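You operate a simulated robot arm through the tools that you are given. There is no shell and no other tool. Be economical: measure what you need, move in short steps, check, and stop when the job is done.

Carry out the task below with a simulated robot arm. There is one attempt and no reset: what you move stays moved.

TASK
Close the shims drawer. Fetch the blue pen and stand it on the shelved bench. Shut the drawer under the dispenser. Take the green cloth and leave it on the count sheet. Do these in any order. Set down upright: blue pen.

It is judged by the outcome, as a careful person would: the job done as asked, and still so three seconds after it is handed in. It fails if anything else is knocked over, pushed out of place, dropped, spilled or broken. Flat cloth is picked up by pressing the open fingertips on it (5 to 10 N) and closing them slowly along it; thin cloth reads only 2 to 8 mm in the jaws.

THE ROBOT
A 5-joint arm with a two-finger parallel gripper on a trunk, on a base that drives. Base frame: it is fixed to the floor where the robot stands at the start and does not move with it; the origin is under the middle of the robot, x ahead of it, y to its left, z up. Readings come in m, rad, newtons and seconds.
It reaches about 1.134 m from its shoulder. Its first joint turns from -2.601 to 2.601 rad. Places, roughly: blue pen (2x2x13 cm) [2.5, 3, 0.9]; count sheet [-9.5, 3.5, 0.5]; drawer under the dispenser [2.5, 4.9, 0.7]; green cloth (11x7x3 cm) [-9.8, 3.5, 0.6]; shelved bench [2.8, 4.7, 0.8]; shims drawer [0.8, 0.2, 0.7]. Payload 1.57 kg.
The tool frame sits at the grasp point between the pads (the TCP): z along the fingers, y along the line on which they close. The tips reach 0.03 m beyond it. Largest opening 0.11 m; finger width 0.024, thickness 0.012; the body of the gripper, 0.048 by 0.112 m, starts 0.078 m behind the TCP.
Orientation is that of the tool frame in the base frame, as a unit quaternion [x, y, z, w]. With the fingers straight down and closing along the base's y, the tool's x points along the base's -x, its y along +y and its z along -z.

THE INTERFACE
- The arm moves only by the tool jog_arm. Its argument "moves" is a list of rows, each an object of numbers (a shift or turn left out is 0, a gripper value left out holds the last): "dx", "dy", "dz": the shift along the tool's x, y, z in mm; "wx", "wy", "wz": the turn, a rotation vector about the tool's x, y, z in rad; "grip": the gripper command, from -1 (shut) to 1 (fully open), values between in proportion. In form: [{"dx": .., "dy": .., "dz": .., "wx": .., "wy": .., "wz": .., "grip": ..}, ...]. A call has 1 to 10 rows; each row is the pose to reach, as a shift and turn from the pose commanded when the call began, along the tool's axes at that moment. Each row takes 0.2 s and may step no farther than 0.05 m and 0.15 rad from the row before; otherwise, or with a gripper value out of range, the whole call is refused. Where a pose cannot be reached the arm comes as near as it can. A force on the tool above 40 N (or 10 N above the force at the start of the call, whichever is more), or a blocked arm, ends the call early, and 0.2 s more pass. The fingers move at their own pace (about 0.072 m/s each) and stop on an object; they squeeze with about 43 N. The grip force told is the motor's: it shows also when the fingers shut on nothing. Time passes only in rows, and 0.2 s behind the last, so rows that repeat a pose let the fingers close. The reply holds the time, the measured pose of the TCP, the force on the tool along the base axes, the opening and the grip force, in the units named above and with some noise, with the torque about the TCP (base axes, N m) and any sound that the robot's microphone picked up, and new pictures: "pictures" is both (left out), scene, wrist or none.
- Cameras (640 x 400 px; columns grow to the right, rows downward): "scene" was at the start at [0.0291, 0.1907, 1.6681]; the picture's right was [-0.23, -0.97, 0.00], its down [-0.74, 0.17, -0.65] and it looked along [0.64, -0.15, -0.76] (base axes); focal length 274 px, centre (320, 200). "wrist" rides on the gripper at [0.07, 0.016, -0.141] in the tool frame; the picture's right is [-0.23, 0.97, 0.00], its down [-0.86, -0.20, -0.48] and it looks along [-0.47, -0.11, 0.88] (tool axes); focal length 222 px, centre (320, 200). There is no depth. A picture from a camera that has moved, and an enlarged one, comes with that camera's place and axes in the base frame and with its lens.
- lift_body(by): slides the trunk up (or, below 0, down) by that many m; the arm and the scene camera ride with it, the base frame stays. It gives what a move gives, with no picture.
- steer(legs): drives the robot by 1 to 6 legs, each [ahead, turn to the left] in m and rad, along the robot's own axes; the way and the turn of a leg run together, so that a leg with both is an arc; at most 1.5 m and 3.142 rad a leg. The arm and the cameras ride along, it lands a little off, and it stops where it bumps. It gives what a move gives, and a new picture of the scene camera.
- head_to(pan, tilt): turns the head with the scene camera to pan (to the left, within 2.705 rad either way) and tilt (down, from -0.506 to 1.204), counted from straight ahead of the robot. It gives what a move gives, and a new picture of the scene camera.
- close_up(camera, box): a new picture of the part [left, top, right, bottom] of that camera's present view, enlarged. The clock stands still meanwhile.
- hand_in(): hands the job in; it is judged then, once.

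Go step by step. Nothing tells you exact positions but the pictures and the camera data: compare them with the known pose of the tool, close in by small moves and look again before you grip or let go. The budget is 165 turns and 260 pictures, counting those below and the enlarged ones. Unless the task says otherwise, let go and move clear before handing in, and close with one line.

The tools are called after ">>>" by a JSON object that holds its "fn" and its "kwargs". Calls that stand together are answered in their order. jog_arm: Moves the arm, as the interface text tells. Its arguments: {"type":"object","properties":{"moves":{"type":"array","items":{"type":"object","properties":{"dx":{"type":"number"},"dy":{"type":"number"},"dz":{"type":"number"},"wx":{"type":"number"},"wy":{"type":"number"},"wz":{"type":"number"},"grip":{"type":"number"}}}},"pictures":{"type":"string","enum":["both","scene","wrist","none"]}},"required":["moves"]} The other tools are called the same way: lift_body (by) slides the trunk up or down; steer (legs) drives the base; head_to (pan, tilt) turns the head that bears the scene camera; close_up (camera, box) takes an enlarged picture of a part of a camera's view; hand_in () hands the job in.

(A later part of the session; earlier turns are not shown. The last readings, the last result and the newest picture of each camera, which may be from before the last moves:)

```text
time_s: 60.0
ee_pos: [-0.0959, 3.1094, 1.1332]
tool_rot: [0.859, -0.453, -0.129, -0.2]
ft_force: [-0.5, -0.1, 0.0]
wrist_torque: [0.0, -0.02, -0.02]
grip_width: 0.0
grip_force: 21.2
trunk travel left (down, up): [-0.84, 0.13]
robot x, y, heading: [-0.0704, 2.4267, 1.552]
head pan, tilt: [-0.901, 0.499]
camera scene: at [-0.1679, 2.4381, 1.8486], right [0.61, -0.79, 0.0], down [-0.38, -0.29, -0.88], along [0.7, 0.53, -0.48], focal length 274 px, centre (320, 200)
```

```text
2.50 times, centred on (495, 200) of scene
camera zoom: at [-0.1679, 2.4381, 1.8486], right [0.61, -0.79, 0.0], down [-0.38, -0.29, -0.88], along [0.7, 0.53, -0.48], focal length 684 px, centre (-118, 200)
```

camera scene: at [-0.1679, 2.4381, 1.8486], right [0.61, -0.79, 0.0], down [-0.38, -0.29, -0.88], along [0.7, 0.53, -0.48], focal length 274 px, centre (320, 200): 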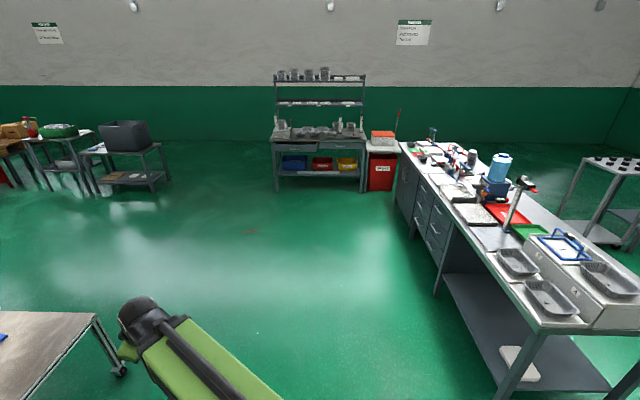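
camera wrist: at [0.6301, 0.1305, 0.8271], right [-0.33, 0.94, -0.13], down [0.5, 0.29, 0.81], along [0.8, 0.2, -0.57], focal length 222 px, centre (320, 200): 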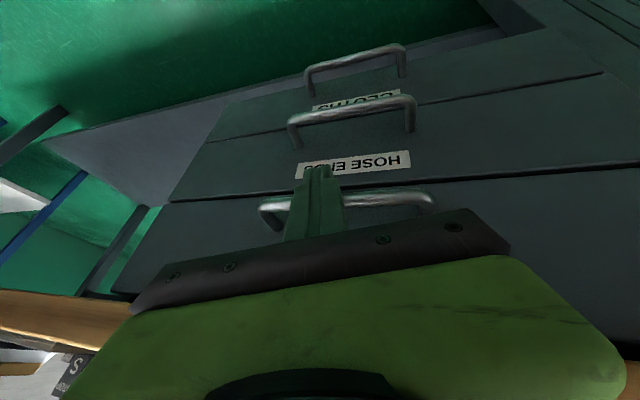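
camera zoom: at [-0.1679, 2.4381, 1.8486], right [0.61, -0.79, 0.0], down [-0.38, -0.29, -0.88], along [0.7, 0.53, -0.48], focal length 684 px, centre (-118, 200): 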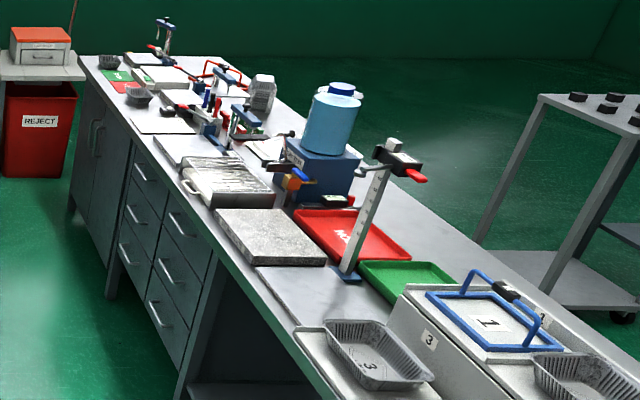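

The open left drawer of the shelved bench sits under a dispenser with a red-knobbed lever. First I'll drive alongside the grey bench to find the blue pen.

>>> {"fn": "lift_body", "kwargs": {"by": 0.12}}

>>> {"fn": "steer", "kwargs": {"legs": [[0, -0.97], [1.2, 0], [1.2, 0], [0, -1.52]]}}

>>> {"fn": "head_to", "kwargs": {"pan": 0.0, "tilt": 0.75}}

```text
time_s: 61.5
ee_pos: [-0.097, 3.1101, 1.2537]
tool_rot: [0.859, -0.453, -0.128, -0.2]
ft_force: [0.1, -0.8, 0.6]
wrist_torque: [-0.02, -0.01, 0.01]
grip_width: 0.0001
grip_force: 20.8
trunk travel left (down, up): [-0.96, 0.01]
robot x, y, heading: [-0.068, 2.4277, 1.549]
head pan, tilt: [-0.901, 0.499]
```

```text
time_s: 79.5
ee_pos: [2.4385, 3.2175, 1.2537]
tool_rot: [0.143, 0.961, -0.146, 0.188]
ft_force: [0.2, 0.3, 1.0]
wrist_torque: [-0.01, 0.0, -0.03]
grip_width: 0.0001
grip_force: 21.2
trunk travel left (down, up): [-0.96, 0.01]
robot x, y, heading: [1.9611, 3.7108, -0.904]
head pan, tilt: [-0.901, 0.499]
camera scene: at [2.0461, 3.7626, 1.9686], right [-0.97, 0.23, 0.0], down [0.11, 0.46, -0.88], along [-0.2, -0.85, -0.48], focal length 274 px, centre (320, 200)
```

scene: 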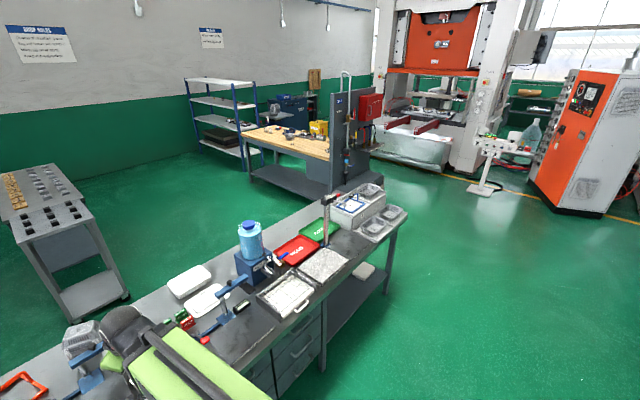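

```text
time_s: 80.8
ee_pos: [2.4379, 3.2158, 1.2531]
tool_rot: [0.143, 0.961, -0.146, 0.188]
ft_force: [0.1, 0.3, -0.7]
wrist_torque: [-0.01, 0.0, 0.0]
grip_width: 0.0
grip_force: 21.0
trunk travel left (down, up): [-0.96, 0.01]
robot x, y, heading: [1.963, 3.7111, -0.909]
head pan, tilt: [0.0, 0.75]
camera scene: at [2.1193, 3.7838, 1.9467], right [-0.79, -0.62, 0.0], down [-0.42, 0.54, -0.73], along [0.45, -0.58, -0.68], focal length 274 px, centre (320, 200)
```

scene: 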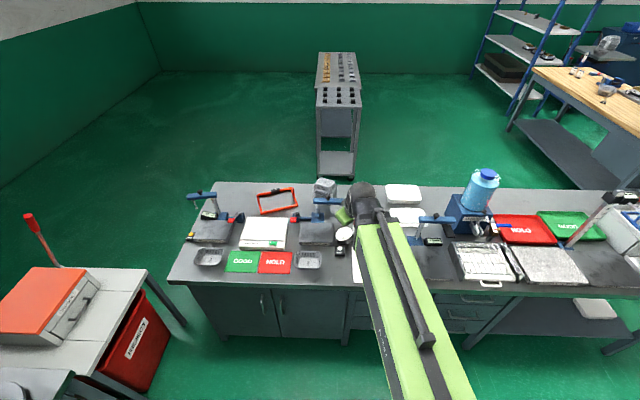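

The pen is probably hidden behind the arm in this view, so I'll look through the wrist camera.

>>> {"fn": "close_up", "kwargs": {"camera": "wrist", "box": [0, 0, 640, 400]}}

>>> {"fn": "close_up", "kwargs": {"camera": "scene", "box": [280, 170, 460, 290]}}

```text
1.00 times, centred on (320, 200) of wrist (not enlarged: the box is as wide or as high as the picture)
camera zoom: at [2.3375, 3.2938, 1.3474], right [0.52, 0.84, -0.13], down [0.54, -0.21, 0.81], along [0.66, -0.5, -0.57], focal length 222 px, centre (320, 200)
```

zoom: 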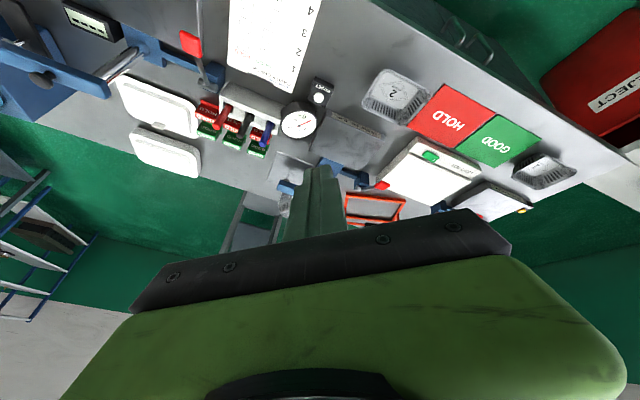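

```text
3.33 times, centred on (370, 230) of scene
camera zoom: at [2.1193, 3.7838, 1.9467], right [-0.79, -0.62, 0.0], down [-0.42, 0.54, -0.73], along [0.45, -0.58, -0.68], focal length 912 px, centre (153, 100)
```

zoom: 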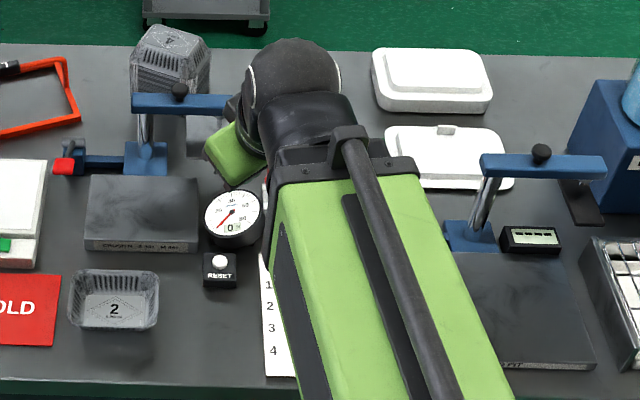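

>>> {"fn": "close_up", "kwargs": {"camera": "wrist", "box": [170, 70, 330, 180]}}

```text
3.64 times, centred on (250, 125) of wrist
camera zoom: at [2.3375, 3.2938, 1.3474], right [0.52, 0.84, -0.13], down [0.54, -0.21, 0.81], along [0.66, -0.5, -0.57], focal length 808 px, centre (574, 473)
```

zoom: 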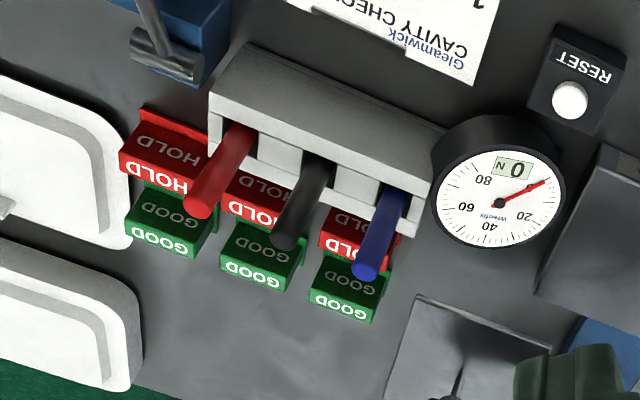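

I found the blue pen: it stands in a grey rack beside the dial at about (2.52, 2.98). I'll close in, point the tool straight down and turn the fingers to close across the row.

>>> {"fn": "steer", "kwargs": {"legs": [[0.12, 0]]}}

>>> {"fn": "jog_arm", "kwargs": {"moves": [{"wx": -0.07, "wy": 0.125}, {"wx": -0.14, "wy": 0.25}, {"wx": -0.21, "wy": 0.375}, {"wx": -0.235, "wy": 0.417}], "pictures": "none"}}

>>> {"fn": "jog_arm", "kwargs": {"moves": [{"wz": -0.14, "grip": 0.2}, {"wz": -0.28}, {"wz": -0.42}, {"wz": -0.56}, {"wz": -0.7}, {"wz": -0.84}, {"wz": -0.97}]}}

```text
time_s: 82.0
ee_pos: [2.5165, 3.1182, 1.2519]
tool_rot: [0.143, 0.961, -0.145, 0.186]
ft_force: [0.3, -0.1, -0.2]
wrist_torque: [0.04, 0.02, -0.01]
grip_width: 0.0001
grip_force: 21.2
trunk travel left (down, up): [-0.96, 0.01]
robot x, y, heading: [2.0412, 3.6157, -0.906]
head pan, tilt: [0.0, 0.75]
camera scene: at [2.1981, 3.6838, 1.9466], right [-0.79, -0.62, 0.0], down [-0.42, 0.54, -0.73], along [0.45, -0.57, -0.68], focal length 274 px, centre (320, 200)
```

scene: 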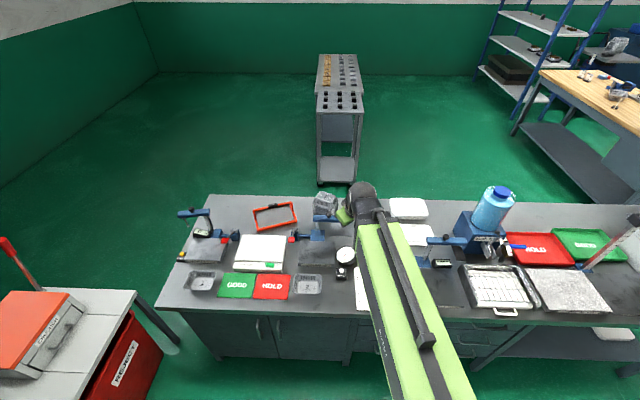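

```text
time_s: 83.0
ee_pos: [2.5146, 3.1183, 1.2265]
tool_rot: [0.148, 0.989, 0.0, -0.001]
ft_force: [-0.3, -0.7, -0.1]
wrist_torque: [0.02, -0.02, -0.01]
grip_width: 0.0
grip_force: 21.3
out of reach, approached as far as the arm can: row 1, 2, 3, 4
trunk travel left (down, up): [-0.96, 0.01]
robot x, y, heading: [2.0398, 3.6134, -0.906]
head pan, tilt: [0.0, 0.75]
```

```text
time_s: 84.6
ee_pos: [2.5158, 3.1179, 1.227]
tool_rot: [-0.331, 0.943, -0.001, 0.001]
ft_force: [-0.5, 0.7, -0.1]
wrist_torque: [0.03, -0.01, -0.01]
grip_width: 0.0662
grip_force: 0.1
trunk travel left (down, up): [-0.96, 0.01]
robot x, y, heading: [2.0388, 3.6146, -0.905]
head pan, tilt: [0.0, 0.75]
camera scene: at [2.1958, 3.6868, 1.9466], right [-0.79, -0.62, 0.0], down [-0.42, 0.54, -0.73], along [0.45, -0.58, -0.68], focal length 274 px, centre (320, 200)
camera wrist: at [2.4509, 3.088, 1.3682], right [-0.43, 0.9, 0.0], down [0.79, 0.38, 0.48], along [0.43, 0.21, -0.88], focal length 222 px, centre (320, 200)
```

scene: 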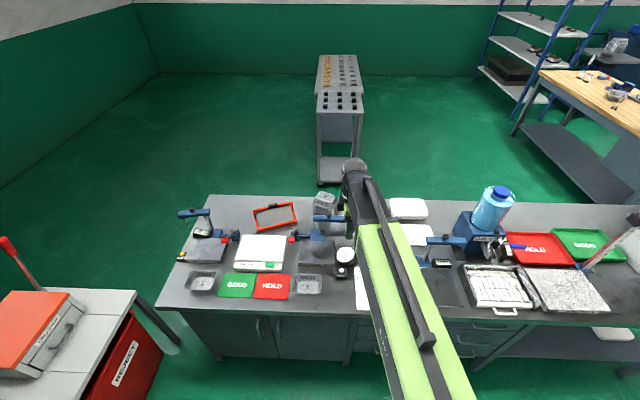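
wrist: 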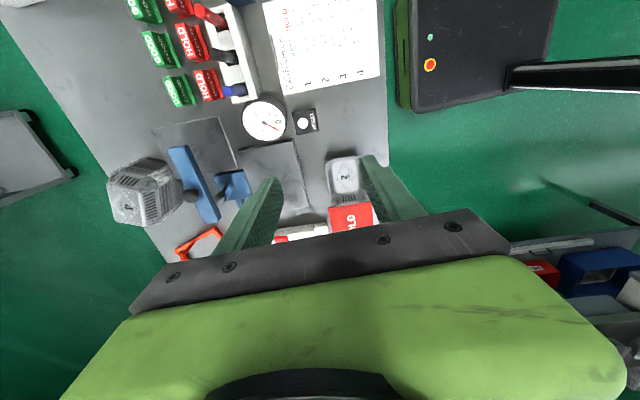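

>>> {"fn": "close_up", "kwargs": {"camera": "wrist", "box": [160, 0, 320, 150]}}

```text
2.67 times, centred on (240, 75) of wrist
camera zoom: at [2.4509, 3.088, 1.3682], right [-0.43, 0.9, 0.0], down [0.79, 0.38, 0.48], along [0.43, 0.21, -0.88], focal length 592 px, centre (533, 533)
```

zoom: 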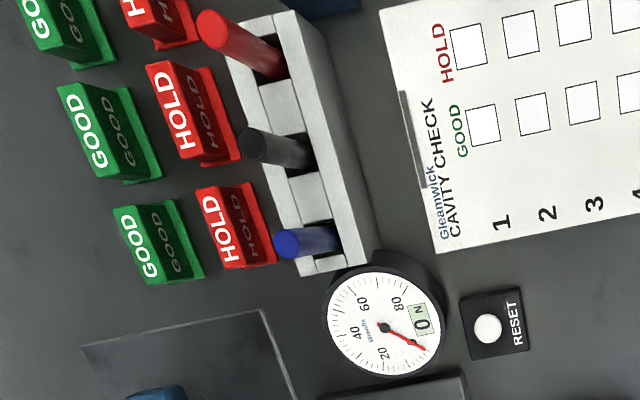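

Triangulating gives the pen top at about (2.528, 2.970, 0.989) and the rack top at about 0.90. I'll move above it.

>>> {"fn": "jog_arm", "kwargs": {"moves": [{"dx": 21, "dy": -31}, {"dx": 42, "dy": -62}, {"dx": 63, "dy": -93}, {"dx": 83, "dy": -123}], "pictures": "none"}}

>>> {"fn": "lift_body", "kwargs": {"by": -0.13}}

>>> {"fn": "jog_arm", "kwargs": {"moves": [{"dx": 0}]}}

```text
time_s: 85.6
ee_pos: [2.5275, 2.9667, 1.2264]
tool_rot: [-0.331, 0.944, 0.0, 0.0]
ft_force: [-0.3, -0.3, 0.7]
wrist_torque: [-0.02, -0.03, 0.01]
grip_width: 0.0661
grip_force: 0.0
trunk travel left (down, up): [-0.96, 0.01]
robot x, y, heading: [2.0377, 3.6136, -0.904]
head pan, tilt: [0.0, 0.75]
```

```text
time_s: 87.2
ee_pos: [2.5251, 2.9682, 1.0978]
tool_rot: [-0.331, 0.944, -0.001, 0.0]
ft_force: [-0.1, 0.3, -0.3]
wrist_torque: [-0.01, 0.02, 0.02]
grip_width: 0.0658
grip_force: 0.1
trunk travel left (down, up): [-0.83, 0.14]
robot x, y, heading: [2.0414, 3.6145, -0.906]
head pan, tilt: [0.0, 0.75]
```

```text
time_s: 87.6
ee_pos: [2.5257, 2.9685, 1.0964]
tool_rot: [-0.331, 0.944, -0.001, 0.001]
ft_force: [-0.9, 0.3, 0.4]
wrist_torque: [-0.03, 0.03, -0.01]
grip_width: 0.0659
grip_force: 0.0
trunk travel left (down, up): [-0.83, 0.14]
robot x, y, heading: [2.0382, 3.6155, -0.91]
head pan, tilt: [0.0, 0.75]
camera scene: at [2.1958, 3.6868, 1.8167], right [-0.79, -0.62, 0.0], down [-0.42, 0.54, -0.73], along [0.45, -0.58, -0.68], focal length 274 px, centre (320, 200)
camera wrist: at [2.4618, 2.9378, 1.2382], right [-0.43, 0.9, 0.0], down [0.79, 0.38, 0.48], along [0.43, 0.2, -0.88], focal length 222 px, centre (320, 200)
```

scene: 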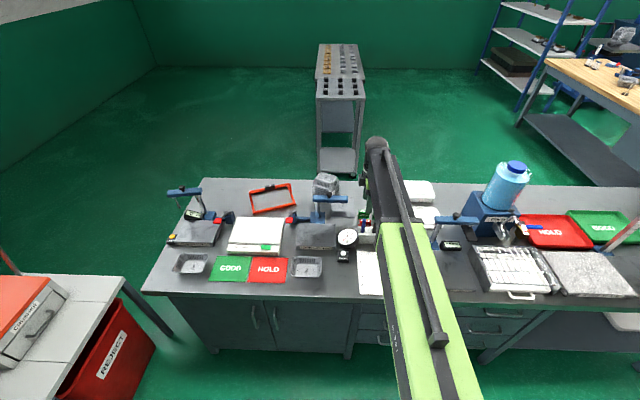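
wrist: 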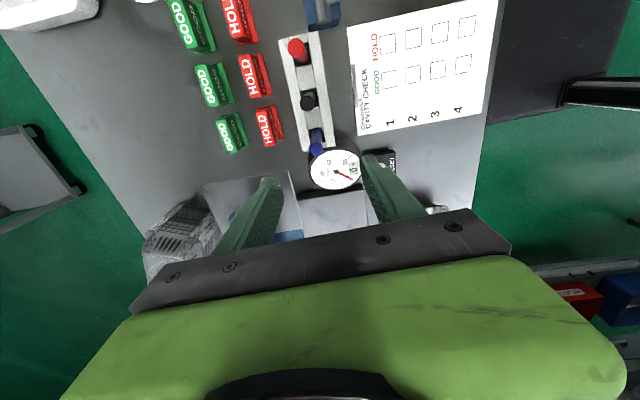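

>>> {"fn": "lift_body", "kwargs": {"by": -0.08}}

>>> {"fn": "close_up", "kwargs": {"camera": "wrist", "box": [200, 100, 440, 250]}}

```text
time_s: 88.8
ee_pos: [2.5273, 2.9664, 1.0163]
tool_rot: [-0.331, 0.944, 0.0, 0.0]
ft_force: [-0.1, 0.3, -1.0]
wrist_torque: [-0.03, -0.01, 0.01]
grip_width: 0.0656
grip_force: 0.0
trunk travel left (down, up): [-0.75, 0.22]
robot x, y, heading: [2.0404, 3.6119, -0.906]
head pan, tilt: [0.0, 0.75]
```

```text
2.67 times, centred on (320, 175) of wrist
camera zoom: at [2.4618, 2.9378, 1.1582], right [-0.43, 0.9, 0.0], down [0.79, 0.38, 0.48], along [0.43, 0.2, -0.88], focal length 592 px, centre (320, 267)
```

zoom: 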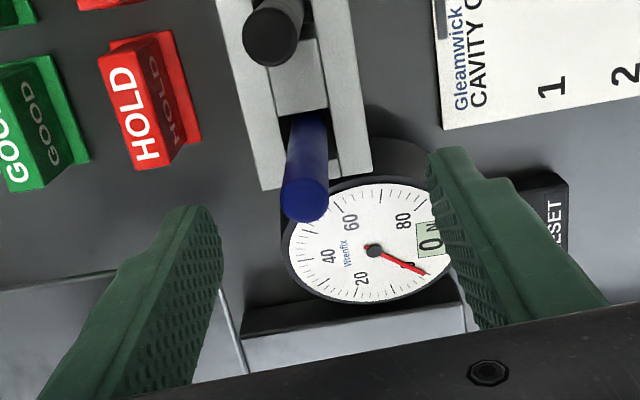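

>>> {"fn": "lift_body", "kwargs": {"by": -0.048}}

>>> {"fn": "jog_arm", "kwargs": {"moves": [{"grip": -0.3}, {"grip": -0.6}, {"grip": -1}, {"grip": -1}], "pictures": "wrist"}}

```text
time_s: 89.7
ee_pos: [2.5265, 2.9686, 0.9686]
tool_rot: [-0.331, 0.944, 0.0, 0.001]
ft_force: [-0.2, 0.2, -0.2]
wrist_torque: [0.01, 0.0, -0.01]
grip_width: 0.066
grip_force: 0.2
trunk travel left (down, up): [-0.702, 0.268]
robot x, y, heading: [2.0363, 3.6104, -0.907]
head pan, tilt: [0.0, 0.75]
```

```text
time_s: 90.7
ee_pos: [2.5259, 2.9681, 0.9684]
tool_rot: [-0.33, 0.944, -0.001, 0.0]
ft_force: [6.0, -7.8, 4.6]
wrist_torque: [-0.49, -0.37, -0.01]
grip_width: 0.0138
grip_force: 30.1
trunk travel left (down, up): [-0.702, 0.268]
robot x, y, heading: [2.0389, 3.6102, -0.906]
head pan, tilt: [0.0, 0.75]
camera wrist: at [2.4624, 2.9371, 1.1098], right [-0.43, 0.9, 0.0], down [0.79, 0.38, 0.48], along [0.43, 0.2, -0.88], focal length 222 px, centre (320, 200)
```

wrist: 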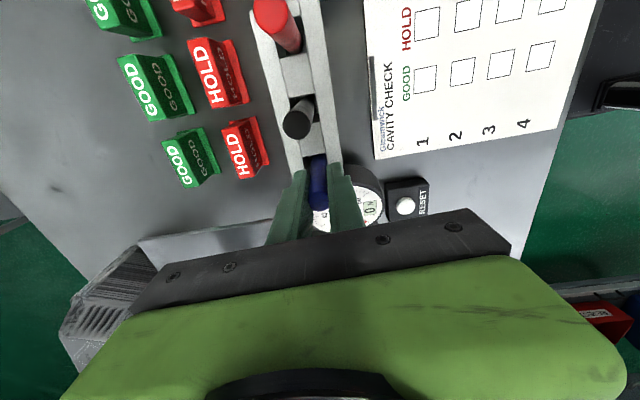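

The pen is gripped with a slight side load. I'll ease that off and lift.

>>> {"fn": "jog_arm", "kwargs": {"moves": [{"dy": -2}, {"dy": -3}], "pictures": "none"}}

>>> {"fn": "lift_body", "kwargs": {"by": 0.02}}

>>> {"fn": "close_up", "kwargs": {"camera": "wrist", "box": [200, 50, 440, 250]}}

```text
time_s: 91.2
ee_pos: [2.528, 2.9659, 0.9691]
tool_rot: [-0.331, 0.944, 0.0, 0.0]
ft_force: [-0.4, -0.1, 0.4]
wrist_torque: [-0.09, -0.08, 0.02]
grip_width: 0.0134
grip_force: 30.2
trunk travel left (down, up): [-0.702, 0.268]
robot x, y, heading: [2.0398, 3.612, -0.907]
head pan, tilt: [0.0, 0.75]
```

```text
time_s: 91.9
ee_pos: [2.5292, 2.9651, 0.9891]
tool_rot: [-0.331, 0.944, 0.0, 0.0]
ft_force: [-0.1, 0.2, 0.1]
wrist_torque: [0.04, -0.01, -0.02]
grip_width: 0.013
grip_force: 29.5
trunk travel left (down, up): [-0.722, 0.248]
robot x, y, heading: [2.0364, 3.6144, -0.908]
head pan, tilt: [0.0, 0.75]
```

```text
2.00 times, centred on (320, 150) of wrist
camera zoom: at [2.4641, 2.9355, 1.1302], right [-0.43, 0.9, 0.0], down [0.79, 0.38, 0.48], along [0.43, 0.2, -0.88], focal length 444 px, centre (320, 300)
```

zoom: 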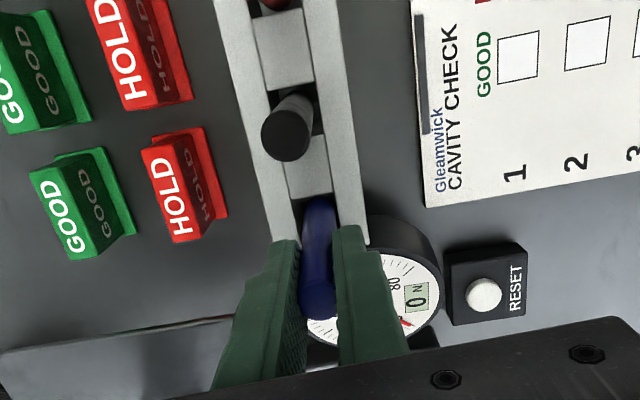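

The pen is held. I'll lift high, retract, back off and turn to face the shelved bench.

>>> {"fn": "lift_body", "kwargs": {"by": 0.24}}

>>> {"fn": "jog_arm", "kwargs": {"moves": [{"dy": 45}, {"dy": 90}, {"dy": 135}, {"dy": 170}], "pictures": "none"}}

>>> {"fn": "steer", "kwargs": {"legs": [[-0.3, 0], [0, 1.54]]}}

>>> {"fn": "close_up", "kwargs": {"camera": "wrist", "box": [0, 0, 640, 400]}}

```text
time_s: 94.4
ee_pos: [2.5296, 2.9656, 1.2286]
tool_rot: [-0.331, 0.944, -0.001, 0.001]
ft_force: [0.1, 0.0, -0.5]
wrist_torque: [-0.02, -0.01, 0.0]
grip_width: 0.0143
grip_force: 30.5
trunk travel left (down, up): [-0.962, 0.008]
robot x, y, heading: [2.0377, 3.6126, -0.905]
head pan, tilt: [0.0, 0.75]
```

```text
time_s: 95.4
ee_pos: [2.4228, 3.0997, 1.2288]
tool_rot: [-0.33, 0.944, -0.001, 0.0]
ft_force: [-0.4, 0.1, -0.1]
wrist_torque: [0.02, -0.01, -0.02]
grip_width: 0.014
grip_force: 30.1
trunk travel left (down, up): [-0.962, 0.008]
robot x, y, heading: [2.0386, 3.6141, -0.908]
head pan, tilt: [0.0, 0.75]
```

```text
time_s: 101.2
ee_pos: [2.376, 4.223, 1.2298]
tool_rot: [0.897, -0.442, 0.001, -0.001]
ft_force: [-1.0, 0.2, -0.2]
wrist_torque: [-0.03, -0.02, -0.01]
grip_width: 0.0138
grip_force: 30.4
trunk travel left (down, up): [-0.962, 0.008]
robot x, y, heading: [1.8323, 3.8799, 0.627]
head pan, tilt: [0.0, 0.75]
camera scene: at [1.7598, 4.0388, 1.9484], right [0.59, -0.81, 0.0], down [-0.55, -0.4, -0.73], along [0.59, 0.43, -0.68], focal length 274 px, centre (320, 200)
```

scene: 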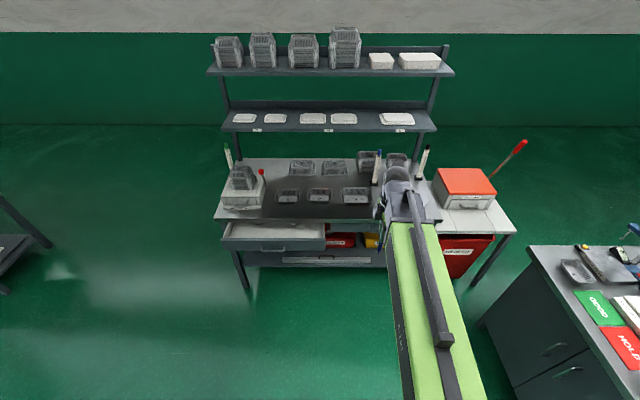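

```text
1.00 times, centred on (320, 200) of wrist (not enlarged: the box is as wide or as high as the picture)
camera zoom: at [2.4051, 4.1588, 1.3707], right [-0.91, -0.41, 0.0], down [-0.36, 0.8, 0.48], along [-0.19, 0.44, -0.88], focal length 222 px, centre (320, 200)
```

zoom: 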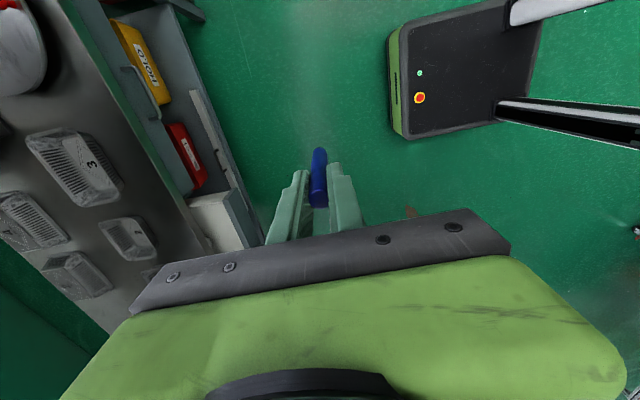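

>>> {"fn": "close_up", "kwargs": {"camera": "scene", "box": [205, 130, 445, 280]}}

```text
2.67 times, centred on (325, 205) of scene
camera zoom: at [1.7598, 4.0388, 1.9484], right [0.59, -0.81, 0.0], down [-0.55, -0.4, -0.73], along [0.59, 0.43, -0.68], focal length 730 px, centre (307, 187)
```

zoom: 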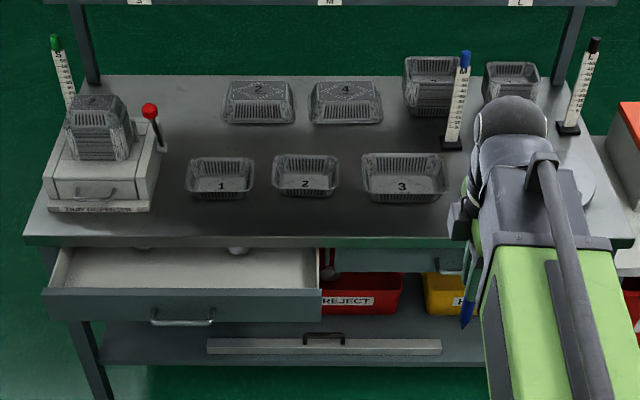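

Triangulating tray "3" puts the bench top at about z 0.81 and its front edge about 1.1 m ahead. I'll drive 0.3 m closer and bring the pen over the free strip in front of the trays, right of the open drawer.

>>> {"fn": "steer", "kwargs": {"legs": [[0.3, 0]]}}

>>> {"fn": "close_up", "kwargs": {"camera": "wrist", "box": [0, 0, 640, 400]}}

```text
time_s: 103.3
ee_pos: [2.6212, 4.3952, 1.228]
tool_rot: [0.895, -0.445, 0.0, 0.0]
ft_force: [0.0, 0.6, -0.6]
wrist_torque: [-0.01, 0.03, 0.02]
grip_width: 0.0139
grip_force: 30.1
trunk travel left (down, up): [-0.962, 0.008]
robot x, y, heading: [2.0741, 4.0557, 0.62]
head pan, tilt: [0.0, 0.75]
camera scene: at [2.0056, 4.2151, 1.9486], right [0.58, -0.81, 0.0], down [-0.55, -0.4, -0.73], along [0.59, 0.43, -0.68], focal length 274 px, centre (320, 200)
```

scene: 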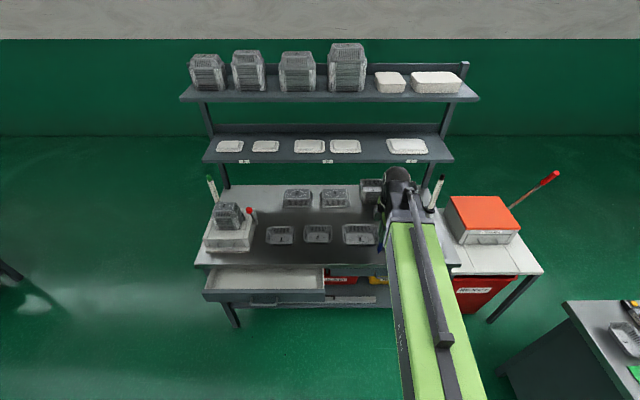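

```text
1.00 times, centred on (320, 200) of wrist (not enlarged: the box is as wide or as high as the picture)
camera zoom: at [2.6507, 4.3303, 1.3696], right [-0.91, -0.41, 0.0], down [-0.36, 0.8, 0.48], along [-0.19, 0.44, -0.88], focal length 222 px, centre (320, 200)
```

zoom: 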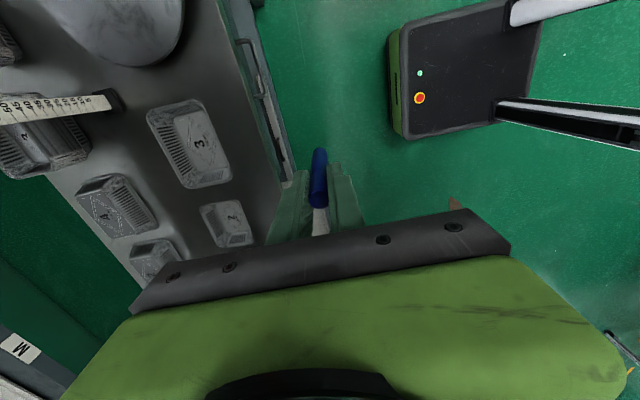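

>>> {"fn": "jog_arm", "kwargs": {"moves": [{"dx": -12, "dy": -44}, {"dx": -25, "dy": -88}, {"dx": -38, "dy": -132}, {"dx": -50, "dy": -176}, {"dx": -62, "dy": -217}], "pictures": "none"}}

>>> {"fn": "lift_body", "kwargs": {"by": -0.25}}

>>> {"fn": "jog_arm", "kwargs": {"moves": [{"dx": 0}]}}

```text
time_s: 104.5
ee_pos: [2.7584, 4.5751, 1.2277]
tool_rot: [0.895, -0.446, 0.001, 0.0]
ft_force: [0.0, 0.0, -1.8]
wrist_torque: [0.0, -0.04, -0.02]
grip_width: 0.0141
grip_force: 30.5
trunk travel left (down, up): [-0.962, 0.008]
robot x, y, heading: [2.0753, 4.0589, 0.63]
head pan, tilt: [0.0, 0.75]
```

```text
time_s: 107.0
ee_pos: [2.7582, 4.5754, 0.9787]
tool_rot: [0.895, -0.445, 0.0, -0.001]
ft_force: [-1.0, -0.2, -0.7]
wrist_torque: [0.0, 0.02, -0.03]
grip_width: 0.014
grip_force: 30.6
trunk travel left (down, up): [-0.712, 0.258]
robot x, y, heading: [2.0766, 4.055, 0.631]
head pan, tilt: [0.0, 0.75]
```

```text
time_s: 107.4
ee_pos: [2.7563, 4.5759, 0.9787]
tool_rot: [0.895, -0.445, 0.0, -0.001]
ft_force: [0.0, -0.4, -0.1]
wrist_torque: [0.03, 0.01, -0.04]
grip_width: 0.0139
grip_force: 30.6
trunk travel left (down, up): [-0.712, 0.258]
robot x, y, heading: [2.0714, 4.054, 0.627]
head pan, tilt: [0.0, 0.75]
camera scene: at [2.0042, 4.214, 1.6987], right [0.58, -0.81, 0.0], down [-0.55, -0.4, -0.73], along [0.59, 0.43, -0.68], focal length 274 px, centre (320, 200)
camera wrist: at [2.7862, 4.5102, 1.1202], right [-0.91, -0.41, 0.0], down [-0.36, 0.8, 0.48], along [-0.19, 0.44, -0.88], focal length 222 px, centre (320, 200)
```

scene: 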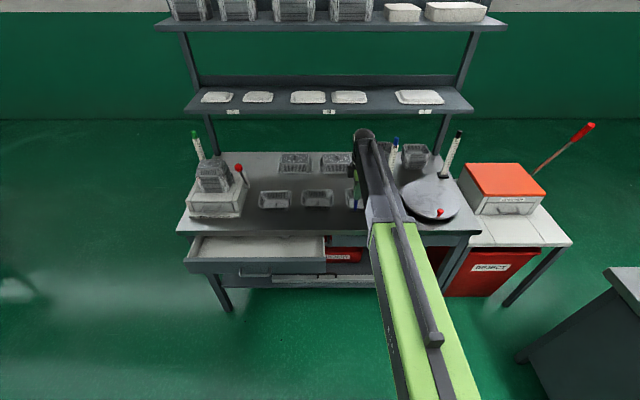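
wrist: 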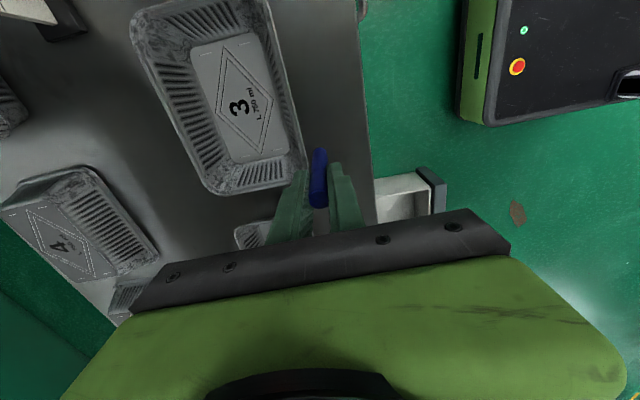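

>>> {"fn": "jog_arm", "kwargs": {"moves": [{"dz": 20}, {"dz": 40}], "pictures": "none"}}

>>> {"fn": "close_up", "kwargs": {"camera": "wrist", "box": [220, 100, 420, 240]}}

```text
time_s: 108.0
ee_pos: [2.7577, 4.5745, 0.9786]
tool_rot: [0.895, -0.446, 0.0, -0.001]
ft_force: [0.8, -0.7, -1.2]
wrist_torque: [0.0, 0.02, 0.0]
grip_width: 0.0139
grip_force: 30.4
out of reach, approached as far as the arm can: row 1, 2
trunk travel left (down, up): [-0.712, 0.258]
robot x, y, heading: [2.0735, 4.0559, 0.627]
head pan, tilt: [0.0, 0.75]
```

```text
2.86 times, centred on (320, 170) of wrist
camera zoom: at [2.7862, 4.5102, 1.1201], right [-0.91, -0.41, 0.0], down [-0.36, 0.8, 0.48], along [-0.19, 0.44, -0.88], focal length 635 px, centre (320, 286)
```

zoom: 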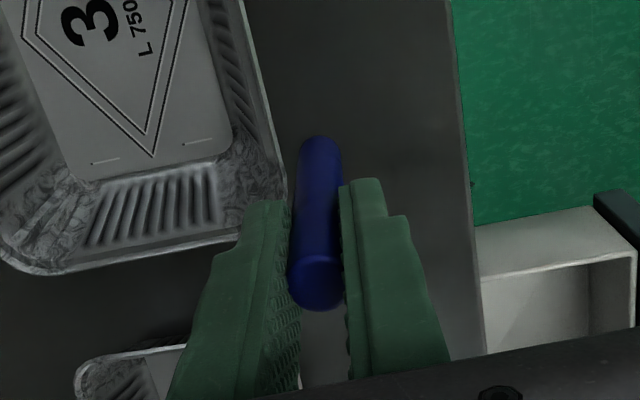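

>>> {"fn": "lift_body", "kwargs": {"by": -0.045}}

>>> {"fn": "lift_body", "kwargs": {"by": -0.007}}

>>> {"fn": "close_up", "kwargs": {"camera": "wrist", "box": [220, 60, 420, 240]}}

```text
time_s: 108.9
ee_pos: [2.7577, 4.5756, 0.9331]
tool_rot: [0.896, -0.445, -0.001, 0.001]
ft_force: [-1.0, -1.2, 1.5]
wrist_torque: [-0.05, 0.11, 0.0]
grip_width: 0.0138
grip_force: 30.7
trunk travel left (down, up): [-0.667, 0.303]
robot x, y, heading: [2.0691, 4.0554, 0.625]
head pan, tilt: [0.0, 0.75]
```

```text
time_s: 109.5
ee_pos: [2.7553, 4.5753, 0.9282]
tool_rot: [0.896, -0.445, 0.001, -0.001]
ft_force: [2.8, 2.7, 22.3]
wrist_torque: [0.28, -0.39, 0.02]
grip_width: 0.0139
grip_force: 30.2
trunk travel left (down, up): [-0.66, 0.31]
robot x, y, heading: [2.0732, 4.053, 0.621]
head pan, tilt: [0.0, 0.75]
```

```text
2.22 times, centred on (320, 150) of wrist
camera zoom: at [2.7851, 4.5094, 1.0696], right [-0.91, -0.41, 0.0], down [-0.36, 0.8, 0.48], along [-0.19, 0.44, -0.88], focal length 494 px, centre (320, 311)
```

zoom: 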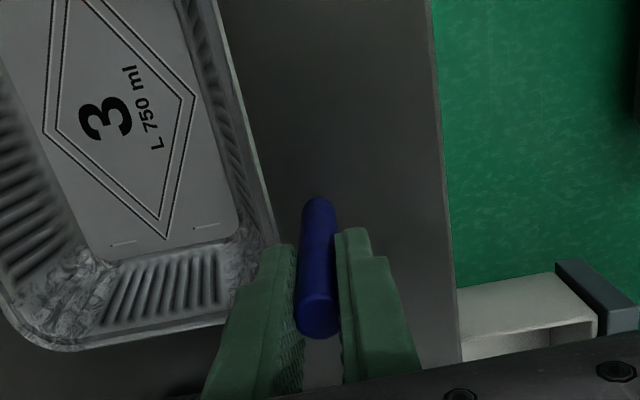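

The pen has touched the bench (22 N). I'll ease up a few millimetres to a light touch before releasing.

>>> {"fn": "lift_body", "kwargs": {"by": 0.005}}

```text
time_s: 110.0
ee_pos: [2.7573, 4.5752, 0.9321]
tool_rot: [0.895, -0.446, 0.0, 0.0]
ft_force: [-0.7, -0.2, 0.5]
wrist_torque: [0.01, 0.0, -0.02]
grip_width: 0.0139
grip_force: 30.1
trunk travel left (down, up): [-0.665, 0.305]
robot x, y, heading: [2.0727, 4.0545, 0.624]
head pan, tilt: [0.0, 0.75]
```

>>> {"fn": "lift_body", "kwargs": {"by": -0.0015}}

>>> {"fn": "jog_arm", "kwargs": {"moves": [{"grip": -0.75}, {"grip": -0.7}, {"grip": -0.65}, {"grip": -0.6}, {"grip": -0.5}, {"grip": -0.4}, {"grip": -0.35}], "pictures": "wrist"}}

```text
time_s: 110.5
ee_pos: [2.7575, 4.5749, 0.9306]
tool_rot: [0.895, -0.445, 0.001, -0.001]
ft_force: [-0.4, -0.5, 0.5]
wrist_torque: [0.0, 0.03, 0.02]
grip_width: 0.0139
grip_force: 30.9
trunk travel left (down, up): [-0.663, 0.307]
robot x, y, heading: [2.073, 4.0567, 0.629]
head pan, tilt: [0.0, 0.75]
```

```text
time_s: 112.1
ee_pos: [2.7579, 4.576, 0.9298]
tool_rot: [0.895, -0.445, 0.0, 0.0]
ft_force: [-0.4, -0.8, -0.6]
wrist_torque: [0.0, -0.03, 0.03]
grip_width: 0.0355
grip_force: 0.1
trunk travel left (down, up): [-0.663, 0.307]
robot x, y, heading: [2.0743, 4.0564, 0.624]
head pan, tilt: [0.0, 0.75]
camera wrist: at [2.7862, 4.5102, 1.0717], right [-0.91, -0.41, 0.0], down [-0.36, 0.8, 0.48], along [-0.19, 0.44, -0.88], focal length 222 px, centre (320, 200)
```

wrist: 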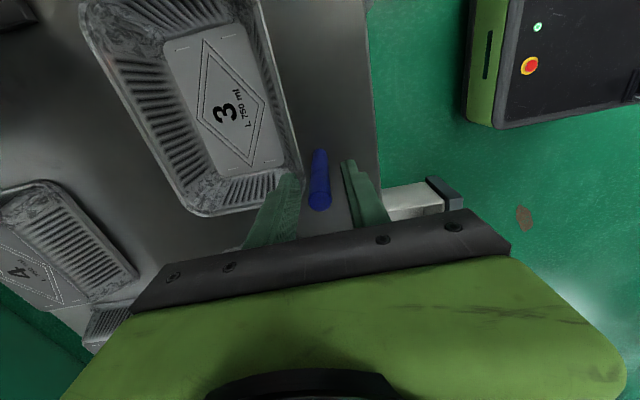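

The pen stands on its own between the open fingers. I'll lift straight up off it.

>>> {"fn": "lift_body", "kwargs": {"by": 0.25}}

>>> {"fn": "jog_arm", "kwargs": {"moves": [{"dy": 45}, {"dy": 90}, {"dy": 135}, {"dy": 180}, {"dy": 220, "grip": -1}]}}

```text
time_s: 114.7
ee_pos: [2.7571, 4.5756, 1.1793]
tool_rot: [0.895, -0.446, 0.0, -0.001]
ft_force: [-0.5, -1.2, 0.0]
wrist_torque: [0.01, 0.04, 0.01]
grip_width: 0.0359
grip_force: 0.0
trunk travel left (down, up): [-0.913, 0.057]
robot x, y, heading: [2.074, 4.056, 0.624]
head pan, tilt: [0.0, 0.75]
```

```text
time_s: 115.9
ee_pos: [2.5809, 4.4409, 1.1802]
tool_rot: [0.895, -0.446, 0.001, -0.001]
ft_force: [0.4, -0.1, 1.3]
wrist_torque: [0.02, -0.01, -0.01]
grip_width: 0.0002
grip_force: 11.2
trunk travel left (down, up): [-0.913, 0.057]
robot x, y, heading: [2.072, 4.0553, 0.625]
head pan, tilt: [0.0, 0.75]
camera scene: at [2.0033, 4.2133, 1.9002], right [0.58, -0.81, 0.0], down [-0.55, -0.4, -0.73], along [0.59, 0.43, -0.68], focal length 274 px, centre (320, 200)
camera wrist: at [2.6098, 4.3771, 1.3221], right [-0.91, -0.41, 0.0], down [-0.36, 0.8, 0.48], along [-0.19, 0.44, -0.88], focal length 222 px, centre (320, 200)
```

scene: 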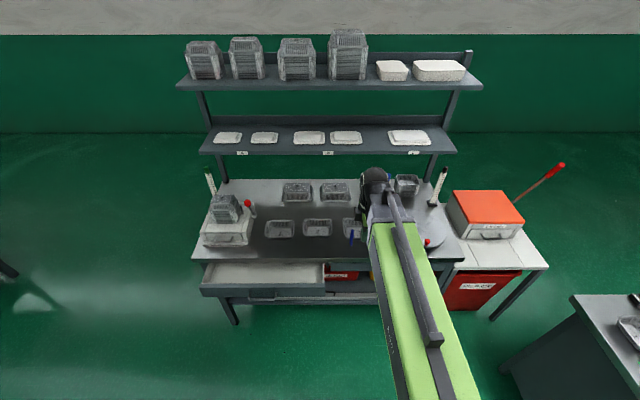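
wrist: 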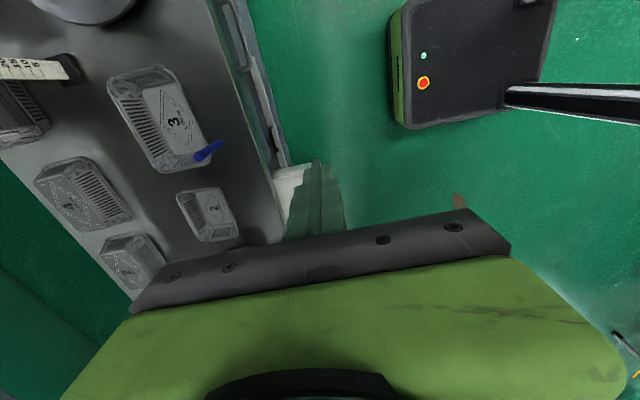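

The pen stands. Next I'll line up squarely with the open drawer by sidestepping about 0.43 m left.

>>> {"fn": "steer", "kwargs": {"legs": [[-0.1, 0], [0, 1.571], [0.43, 0], [0, -1.571]]}}

>>> {"fn": "close_up", "kwargs": {"camera": "wrist", "box": [0, 0, 640, 400]}}

```text
time_s: 126.8
ee_pos: [2.2508, 4.7382, 1.1808]
tool_rot: [0.897, -0.442, 0.001, 0.0]
ft_force: [-0.2, 0.8, 0.5]
wrist_torque: [0.02, -0.02, -0.01]
grip_width: 0.0001
grip_force: 21.4
trunk travel left (down, up): [-0.913, 0.057]
robot x, y, heading: [1.7536, 4.338, 0.638]
head pan, tilt: [0.0, 0.75]
camera scene: at [1.6812, 4.4928, 1.9001], right [0.6, -0.8, 0.0], down [-0.55, -0.41, -0.73], along [0.59, 0.44, -0.68], focal length 274 px, centre (320, 200)
```

scene: 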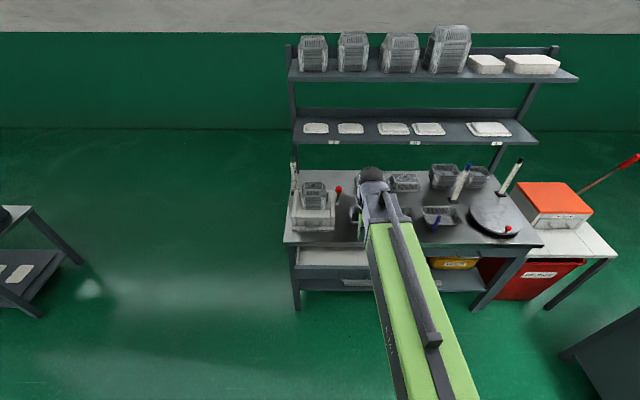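

```text
1.00 times, centred on (320, 200) of wrist (not enlarged: the box is as wide or as high as the picture)
camera zoom: at [2.2802, 4.6734, 1.3227], right [-0.91, -0.41, 0.0], down [-0.36, 0.8, 0.48], along [-0.19, 0.44, -0.88], focal length 222 px, centre (320, 200)
```

zoom: 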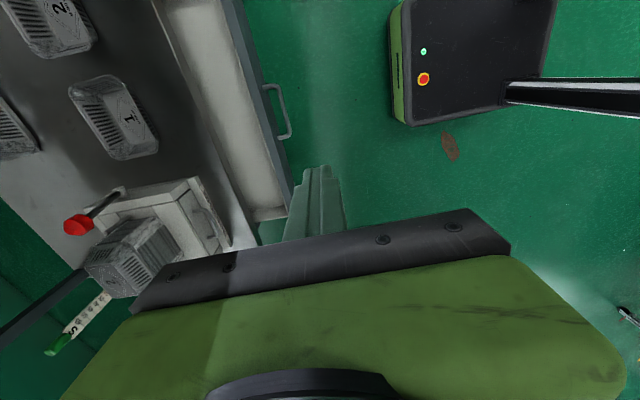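

The drawer handle bar is at about (2.33, 4.77, 0.76), 8 cm ahead of the tool. I'll tilt the fingers forward and lower the trunk to handle height.

>>> {"fn": "jog_arm", "kwargs": {"moves": [{"wx": 0.14}, {"wx": 0.28}, {"wx": 0.42}, {"wx": 0.5}], "pictures": "none"}}

>>> {"fn": "lift_body", "kwargs": {"by": -0.3}}

>>> {"fn": "jog_arm", "kwargs": {"moves": [{"dx": 0}]}}

```text
time_s: 127.8
ee_pos: [2.2911, 4.7686, 1.2089]
tool_rot: [0.869, -0.429, 0.109, -0.222]
ft_force: [0.4, 0.3, 1.1]
wrist_torque: [-0.01, 0.02, 0.01]
grip_width: 0.0
grip_force: 21.5
out of reach, approached as far as the arm can: row 2, 3, 4
trunk travel left (down, up): [-0.913, 0.057]
robot x, y, heading: [1.7551, 4.3317, 0.641]
head pan, tilt: [0.0, 0.75]
```

```text
time_s: 130.8
ee_pos: [2.2894, 4.768, 0.9102]
tool_rot: [0.869, -0.429, 0.11, -0.221]
ft_force: [-0.2, 0.2, -0.1]
wrist_torque: [0.02, 0.02, 0.0]
grip_width: 0.0
grip_force: 21.2
trunk travel left (down, up): [-0.613, 0.357]
robot x, y, heading: [1.7516, 4.3381, 0.635]
head pan, tilt: [0.0, 0.75]
```

```text
time_s: 131.2
ee_pos: [2.2909, 4.768, 0.9091]
tool_rot: [0.869, -0.428, 0.109, -0.221]
ft_force: [0.5, 0.0, 0.3]
wrist_torque: [0.0, 0.0, 0.0]
grip_width: 0.0002
grip_force: 20.8
trunk travel left (down, up): [-0.613, 0.357]
robot x, y, heading: [1.756, 4.3359, 0.639]
head pan, tilt: [0.0, 0.75]
camera scene: at [1.6844, 4.4935, 1.6002], right [0.59, -0.8, 0.0], down [-0.55, -0.41, -0.73], along [0.59, 0.44, -0.68], focal length 274 px, centre (320, 200)
camera wrist: at [2.2679, 4.6633, 1.0257], right [-0.82, -0.34, -0.47], down [-0.56, 0.65, 0.52], along [0.13, 0.68, -0.72], focal length 222 px, centre (320, 200)
```

scene: 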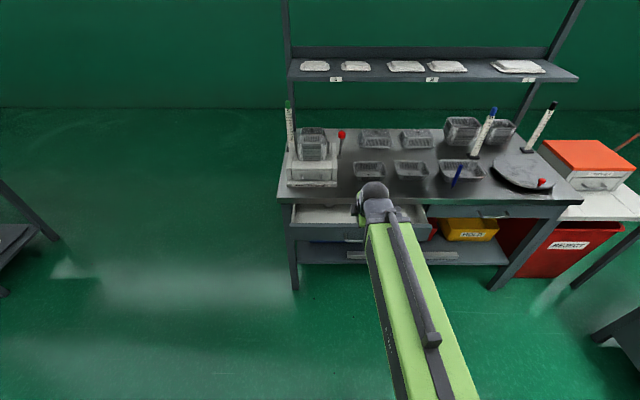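
wrist: 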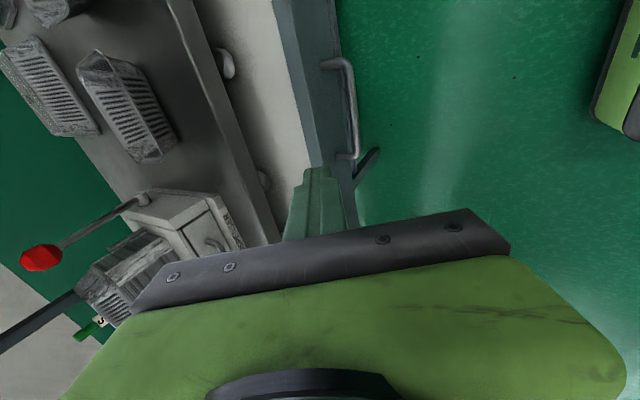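

>>> {"fn": "steer", "kwargs": {"legs": [[-0.05, 0]]}}

>>> {"fn": "lift_body", "kwargs": {"by": -0.145}}

>>> {"fn": "close_up", "kwargs": {"camera": "wrist", "box": [0, 0, 640, 400]}}

```text
time_s: 132.2
ee_pos: [2.2488, 4.7376, 0.9085]
tool_rot: [0.869, -0.429, 0.11, -0.222]
ft_force: [0.1, -0.5, -0.3]
wrist_torque: [-0.01, -0.02, 0.0]
grip_width: 0.0
grip_force: 21.8
trunk travel left (down, up): [-0.613, 0.357]
robot x, y, heading: [1.7153, 4.3064, 0.639]
head pan, tilt: [0.0, 0.75]
camera scene: at [1.6428, 4.4628, 1.6002], right [0.59, -0.8, 0.0], down [-0.55, -0.41, -0.73], along [0.59, 0.44, -0.68], focal length 274 px, centre (320, 200)
```

scene: 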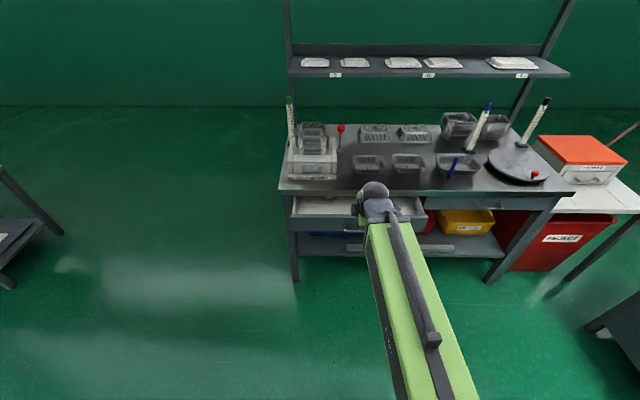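

```text
time_s: 133.9
ee_pos: [2.2489, 4.7378, 0.7651]
tool_rot: [0.869, -0.429, 0.11, -0.222]
ft_force: [-0.5, 0.6, 0.7]
wrist_torque: [-0.03, 0.0, 0.02]
grip_width: 0.0
grip_force: 21.3
trunk travel left (down, up): [-0.468, 0.502]
robot x, y, heading: [1.7143, 4.3072, 0.636]
head pan, tilt: [0.0, 0.75]
```

```text
1.00 times, centred on (320, 200) of wrist (not enlarged: the box is as wide or as high as the picture)
camera zoom: at [2.2268, 4.6329, 0.8807], right [-0.82, -0.34, -0.47], down [-0.56, 0.65, 0.52], along [0.13, 0.68, -0.72], focal length 222 px, centre (320, 200)
```

zoom: 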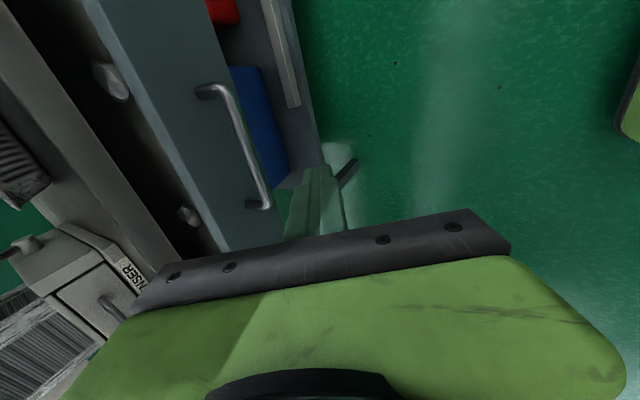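

>>> {"fn": "jog_arm", "kwargs": {"moves": [{"dx": 38}, {"dx": 38, "dy": -22, "dz": 12}, {"dx": 38, "dy": -44, "dz": 24}, {"dx": 38, "dy": -62, "dz": 34}, {"dx": 38, "dy": -80, "dz": 43}, {"dx": 38, "dy": -97, "dz": 53}]}}

```text
time_s: 135.3
ee_pos: [2.3588, 4.7743, 0.7639]
tool_rot: [0.869, -0.429, 0.109, -0.22]
ft_force: [0.7, -0.5, -0.4]
wrist_torque: [0.01, -0.02, 0.05]
grip_width: 0.0
grip_force: 21.7
trunk travel left (down, up): [-0.468, 0.502]
robot x, y, heading: [1.7147, 4.3043, 0.635]
head pan, tilt: [0.0, 0.75]
camera scene: at [1.6434, 4.4634, 1.4551], right [0.59, -0.8, 0.0], down [-0.55, -0.41, -0.73], along [0.59, 0.44, -0.68], focal length 274 px, centre (320, 200)
camera wrist: at [2.3368, 4.67, 0.8804], right [-0.82, -0.34, -0.47], down [-0.56, 0.65, 0.52], along [0.12, 0.68, -0.72], focal length 222 px, centre (320, 200)
```

scene: 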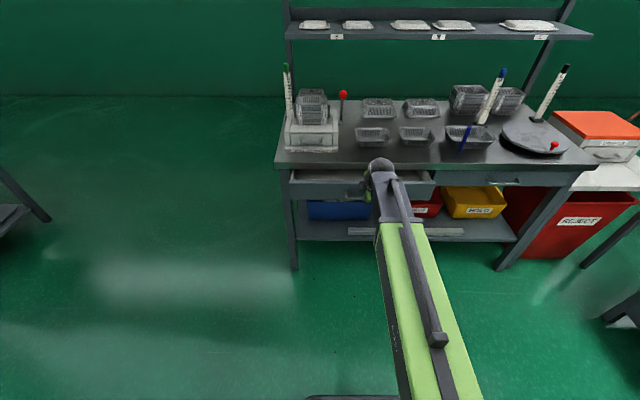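
wrist: 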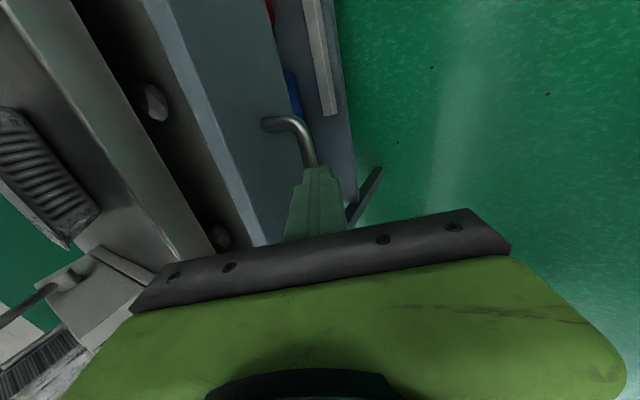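

The drawer is moving. I'll continue.

>>> {"fn": "jog_arm", "kwargs": {"moves": [{"dy": -15, "dz": 8}, {"dy": -30, "dz": 16}, {"dy": -45, "dz": 24}, {"dy": -60, "dz": 32}, {"dy": -70, "dz": 38}, {"dy": -80, "dz": 43}]}}

```text
time_s: 136.7
ee_pos: [2.4325, 4.8297, 0.7652]
tool_rot: [0.869, -0.429, 0.109, -0.221]
ft_force: [0.6, -0.9, 1.7]
wrist_torque: [-0.04, -0.06, -0.07]
grip_width: 0.0
grip_force: 21.3
trunk travel left (down, up): [-0.468, 0.502]
robot x, y, heading: [1.7151, 4.3067, 0.639]
head pan, tilt: [0.0, 0.75]
camera scene: at [1.6432, 4.4629, 1.4551], right [0.59, -0.8, 0.0], down [-0.55, -0.41, -0.73], along [0.59, 0.44, -0.68], focal length 274 px, centre (320, 200)
camera wrist: at [2.4103, 4.726, 0.8807], right [-0.82, -0.34, -0.47], down [-0.56, 0.65, 0.52], along [0.13, 0.68, -0.72], focal length 222 px, centre (320, 200)
```

scene: 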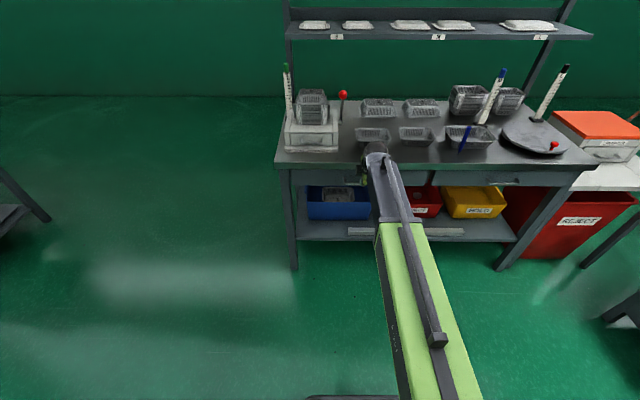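
wrist: 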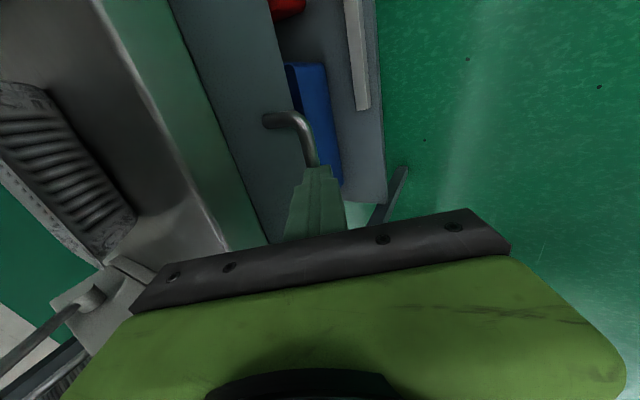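

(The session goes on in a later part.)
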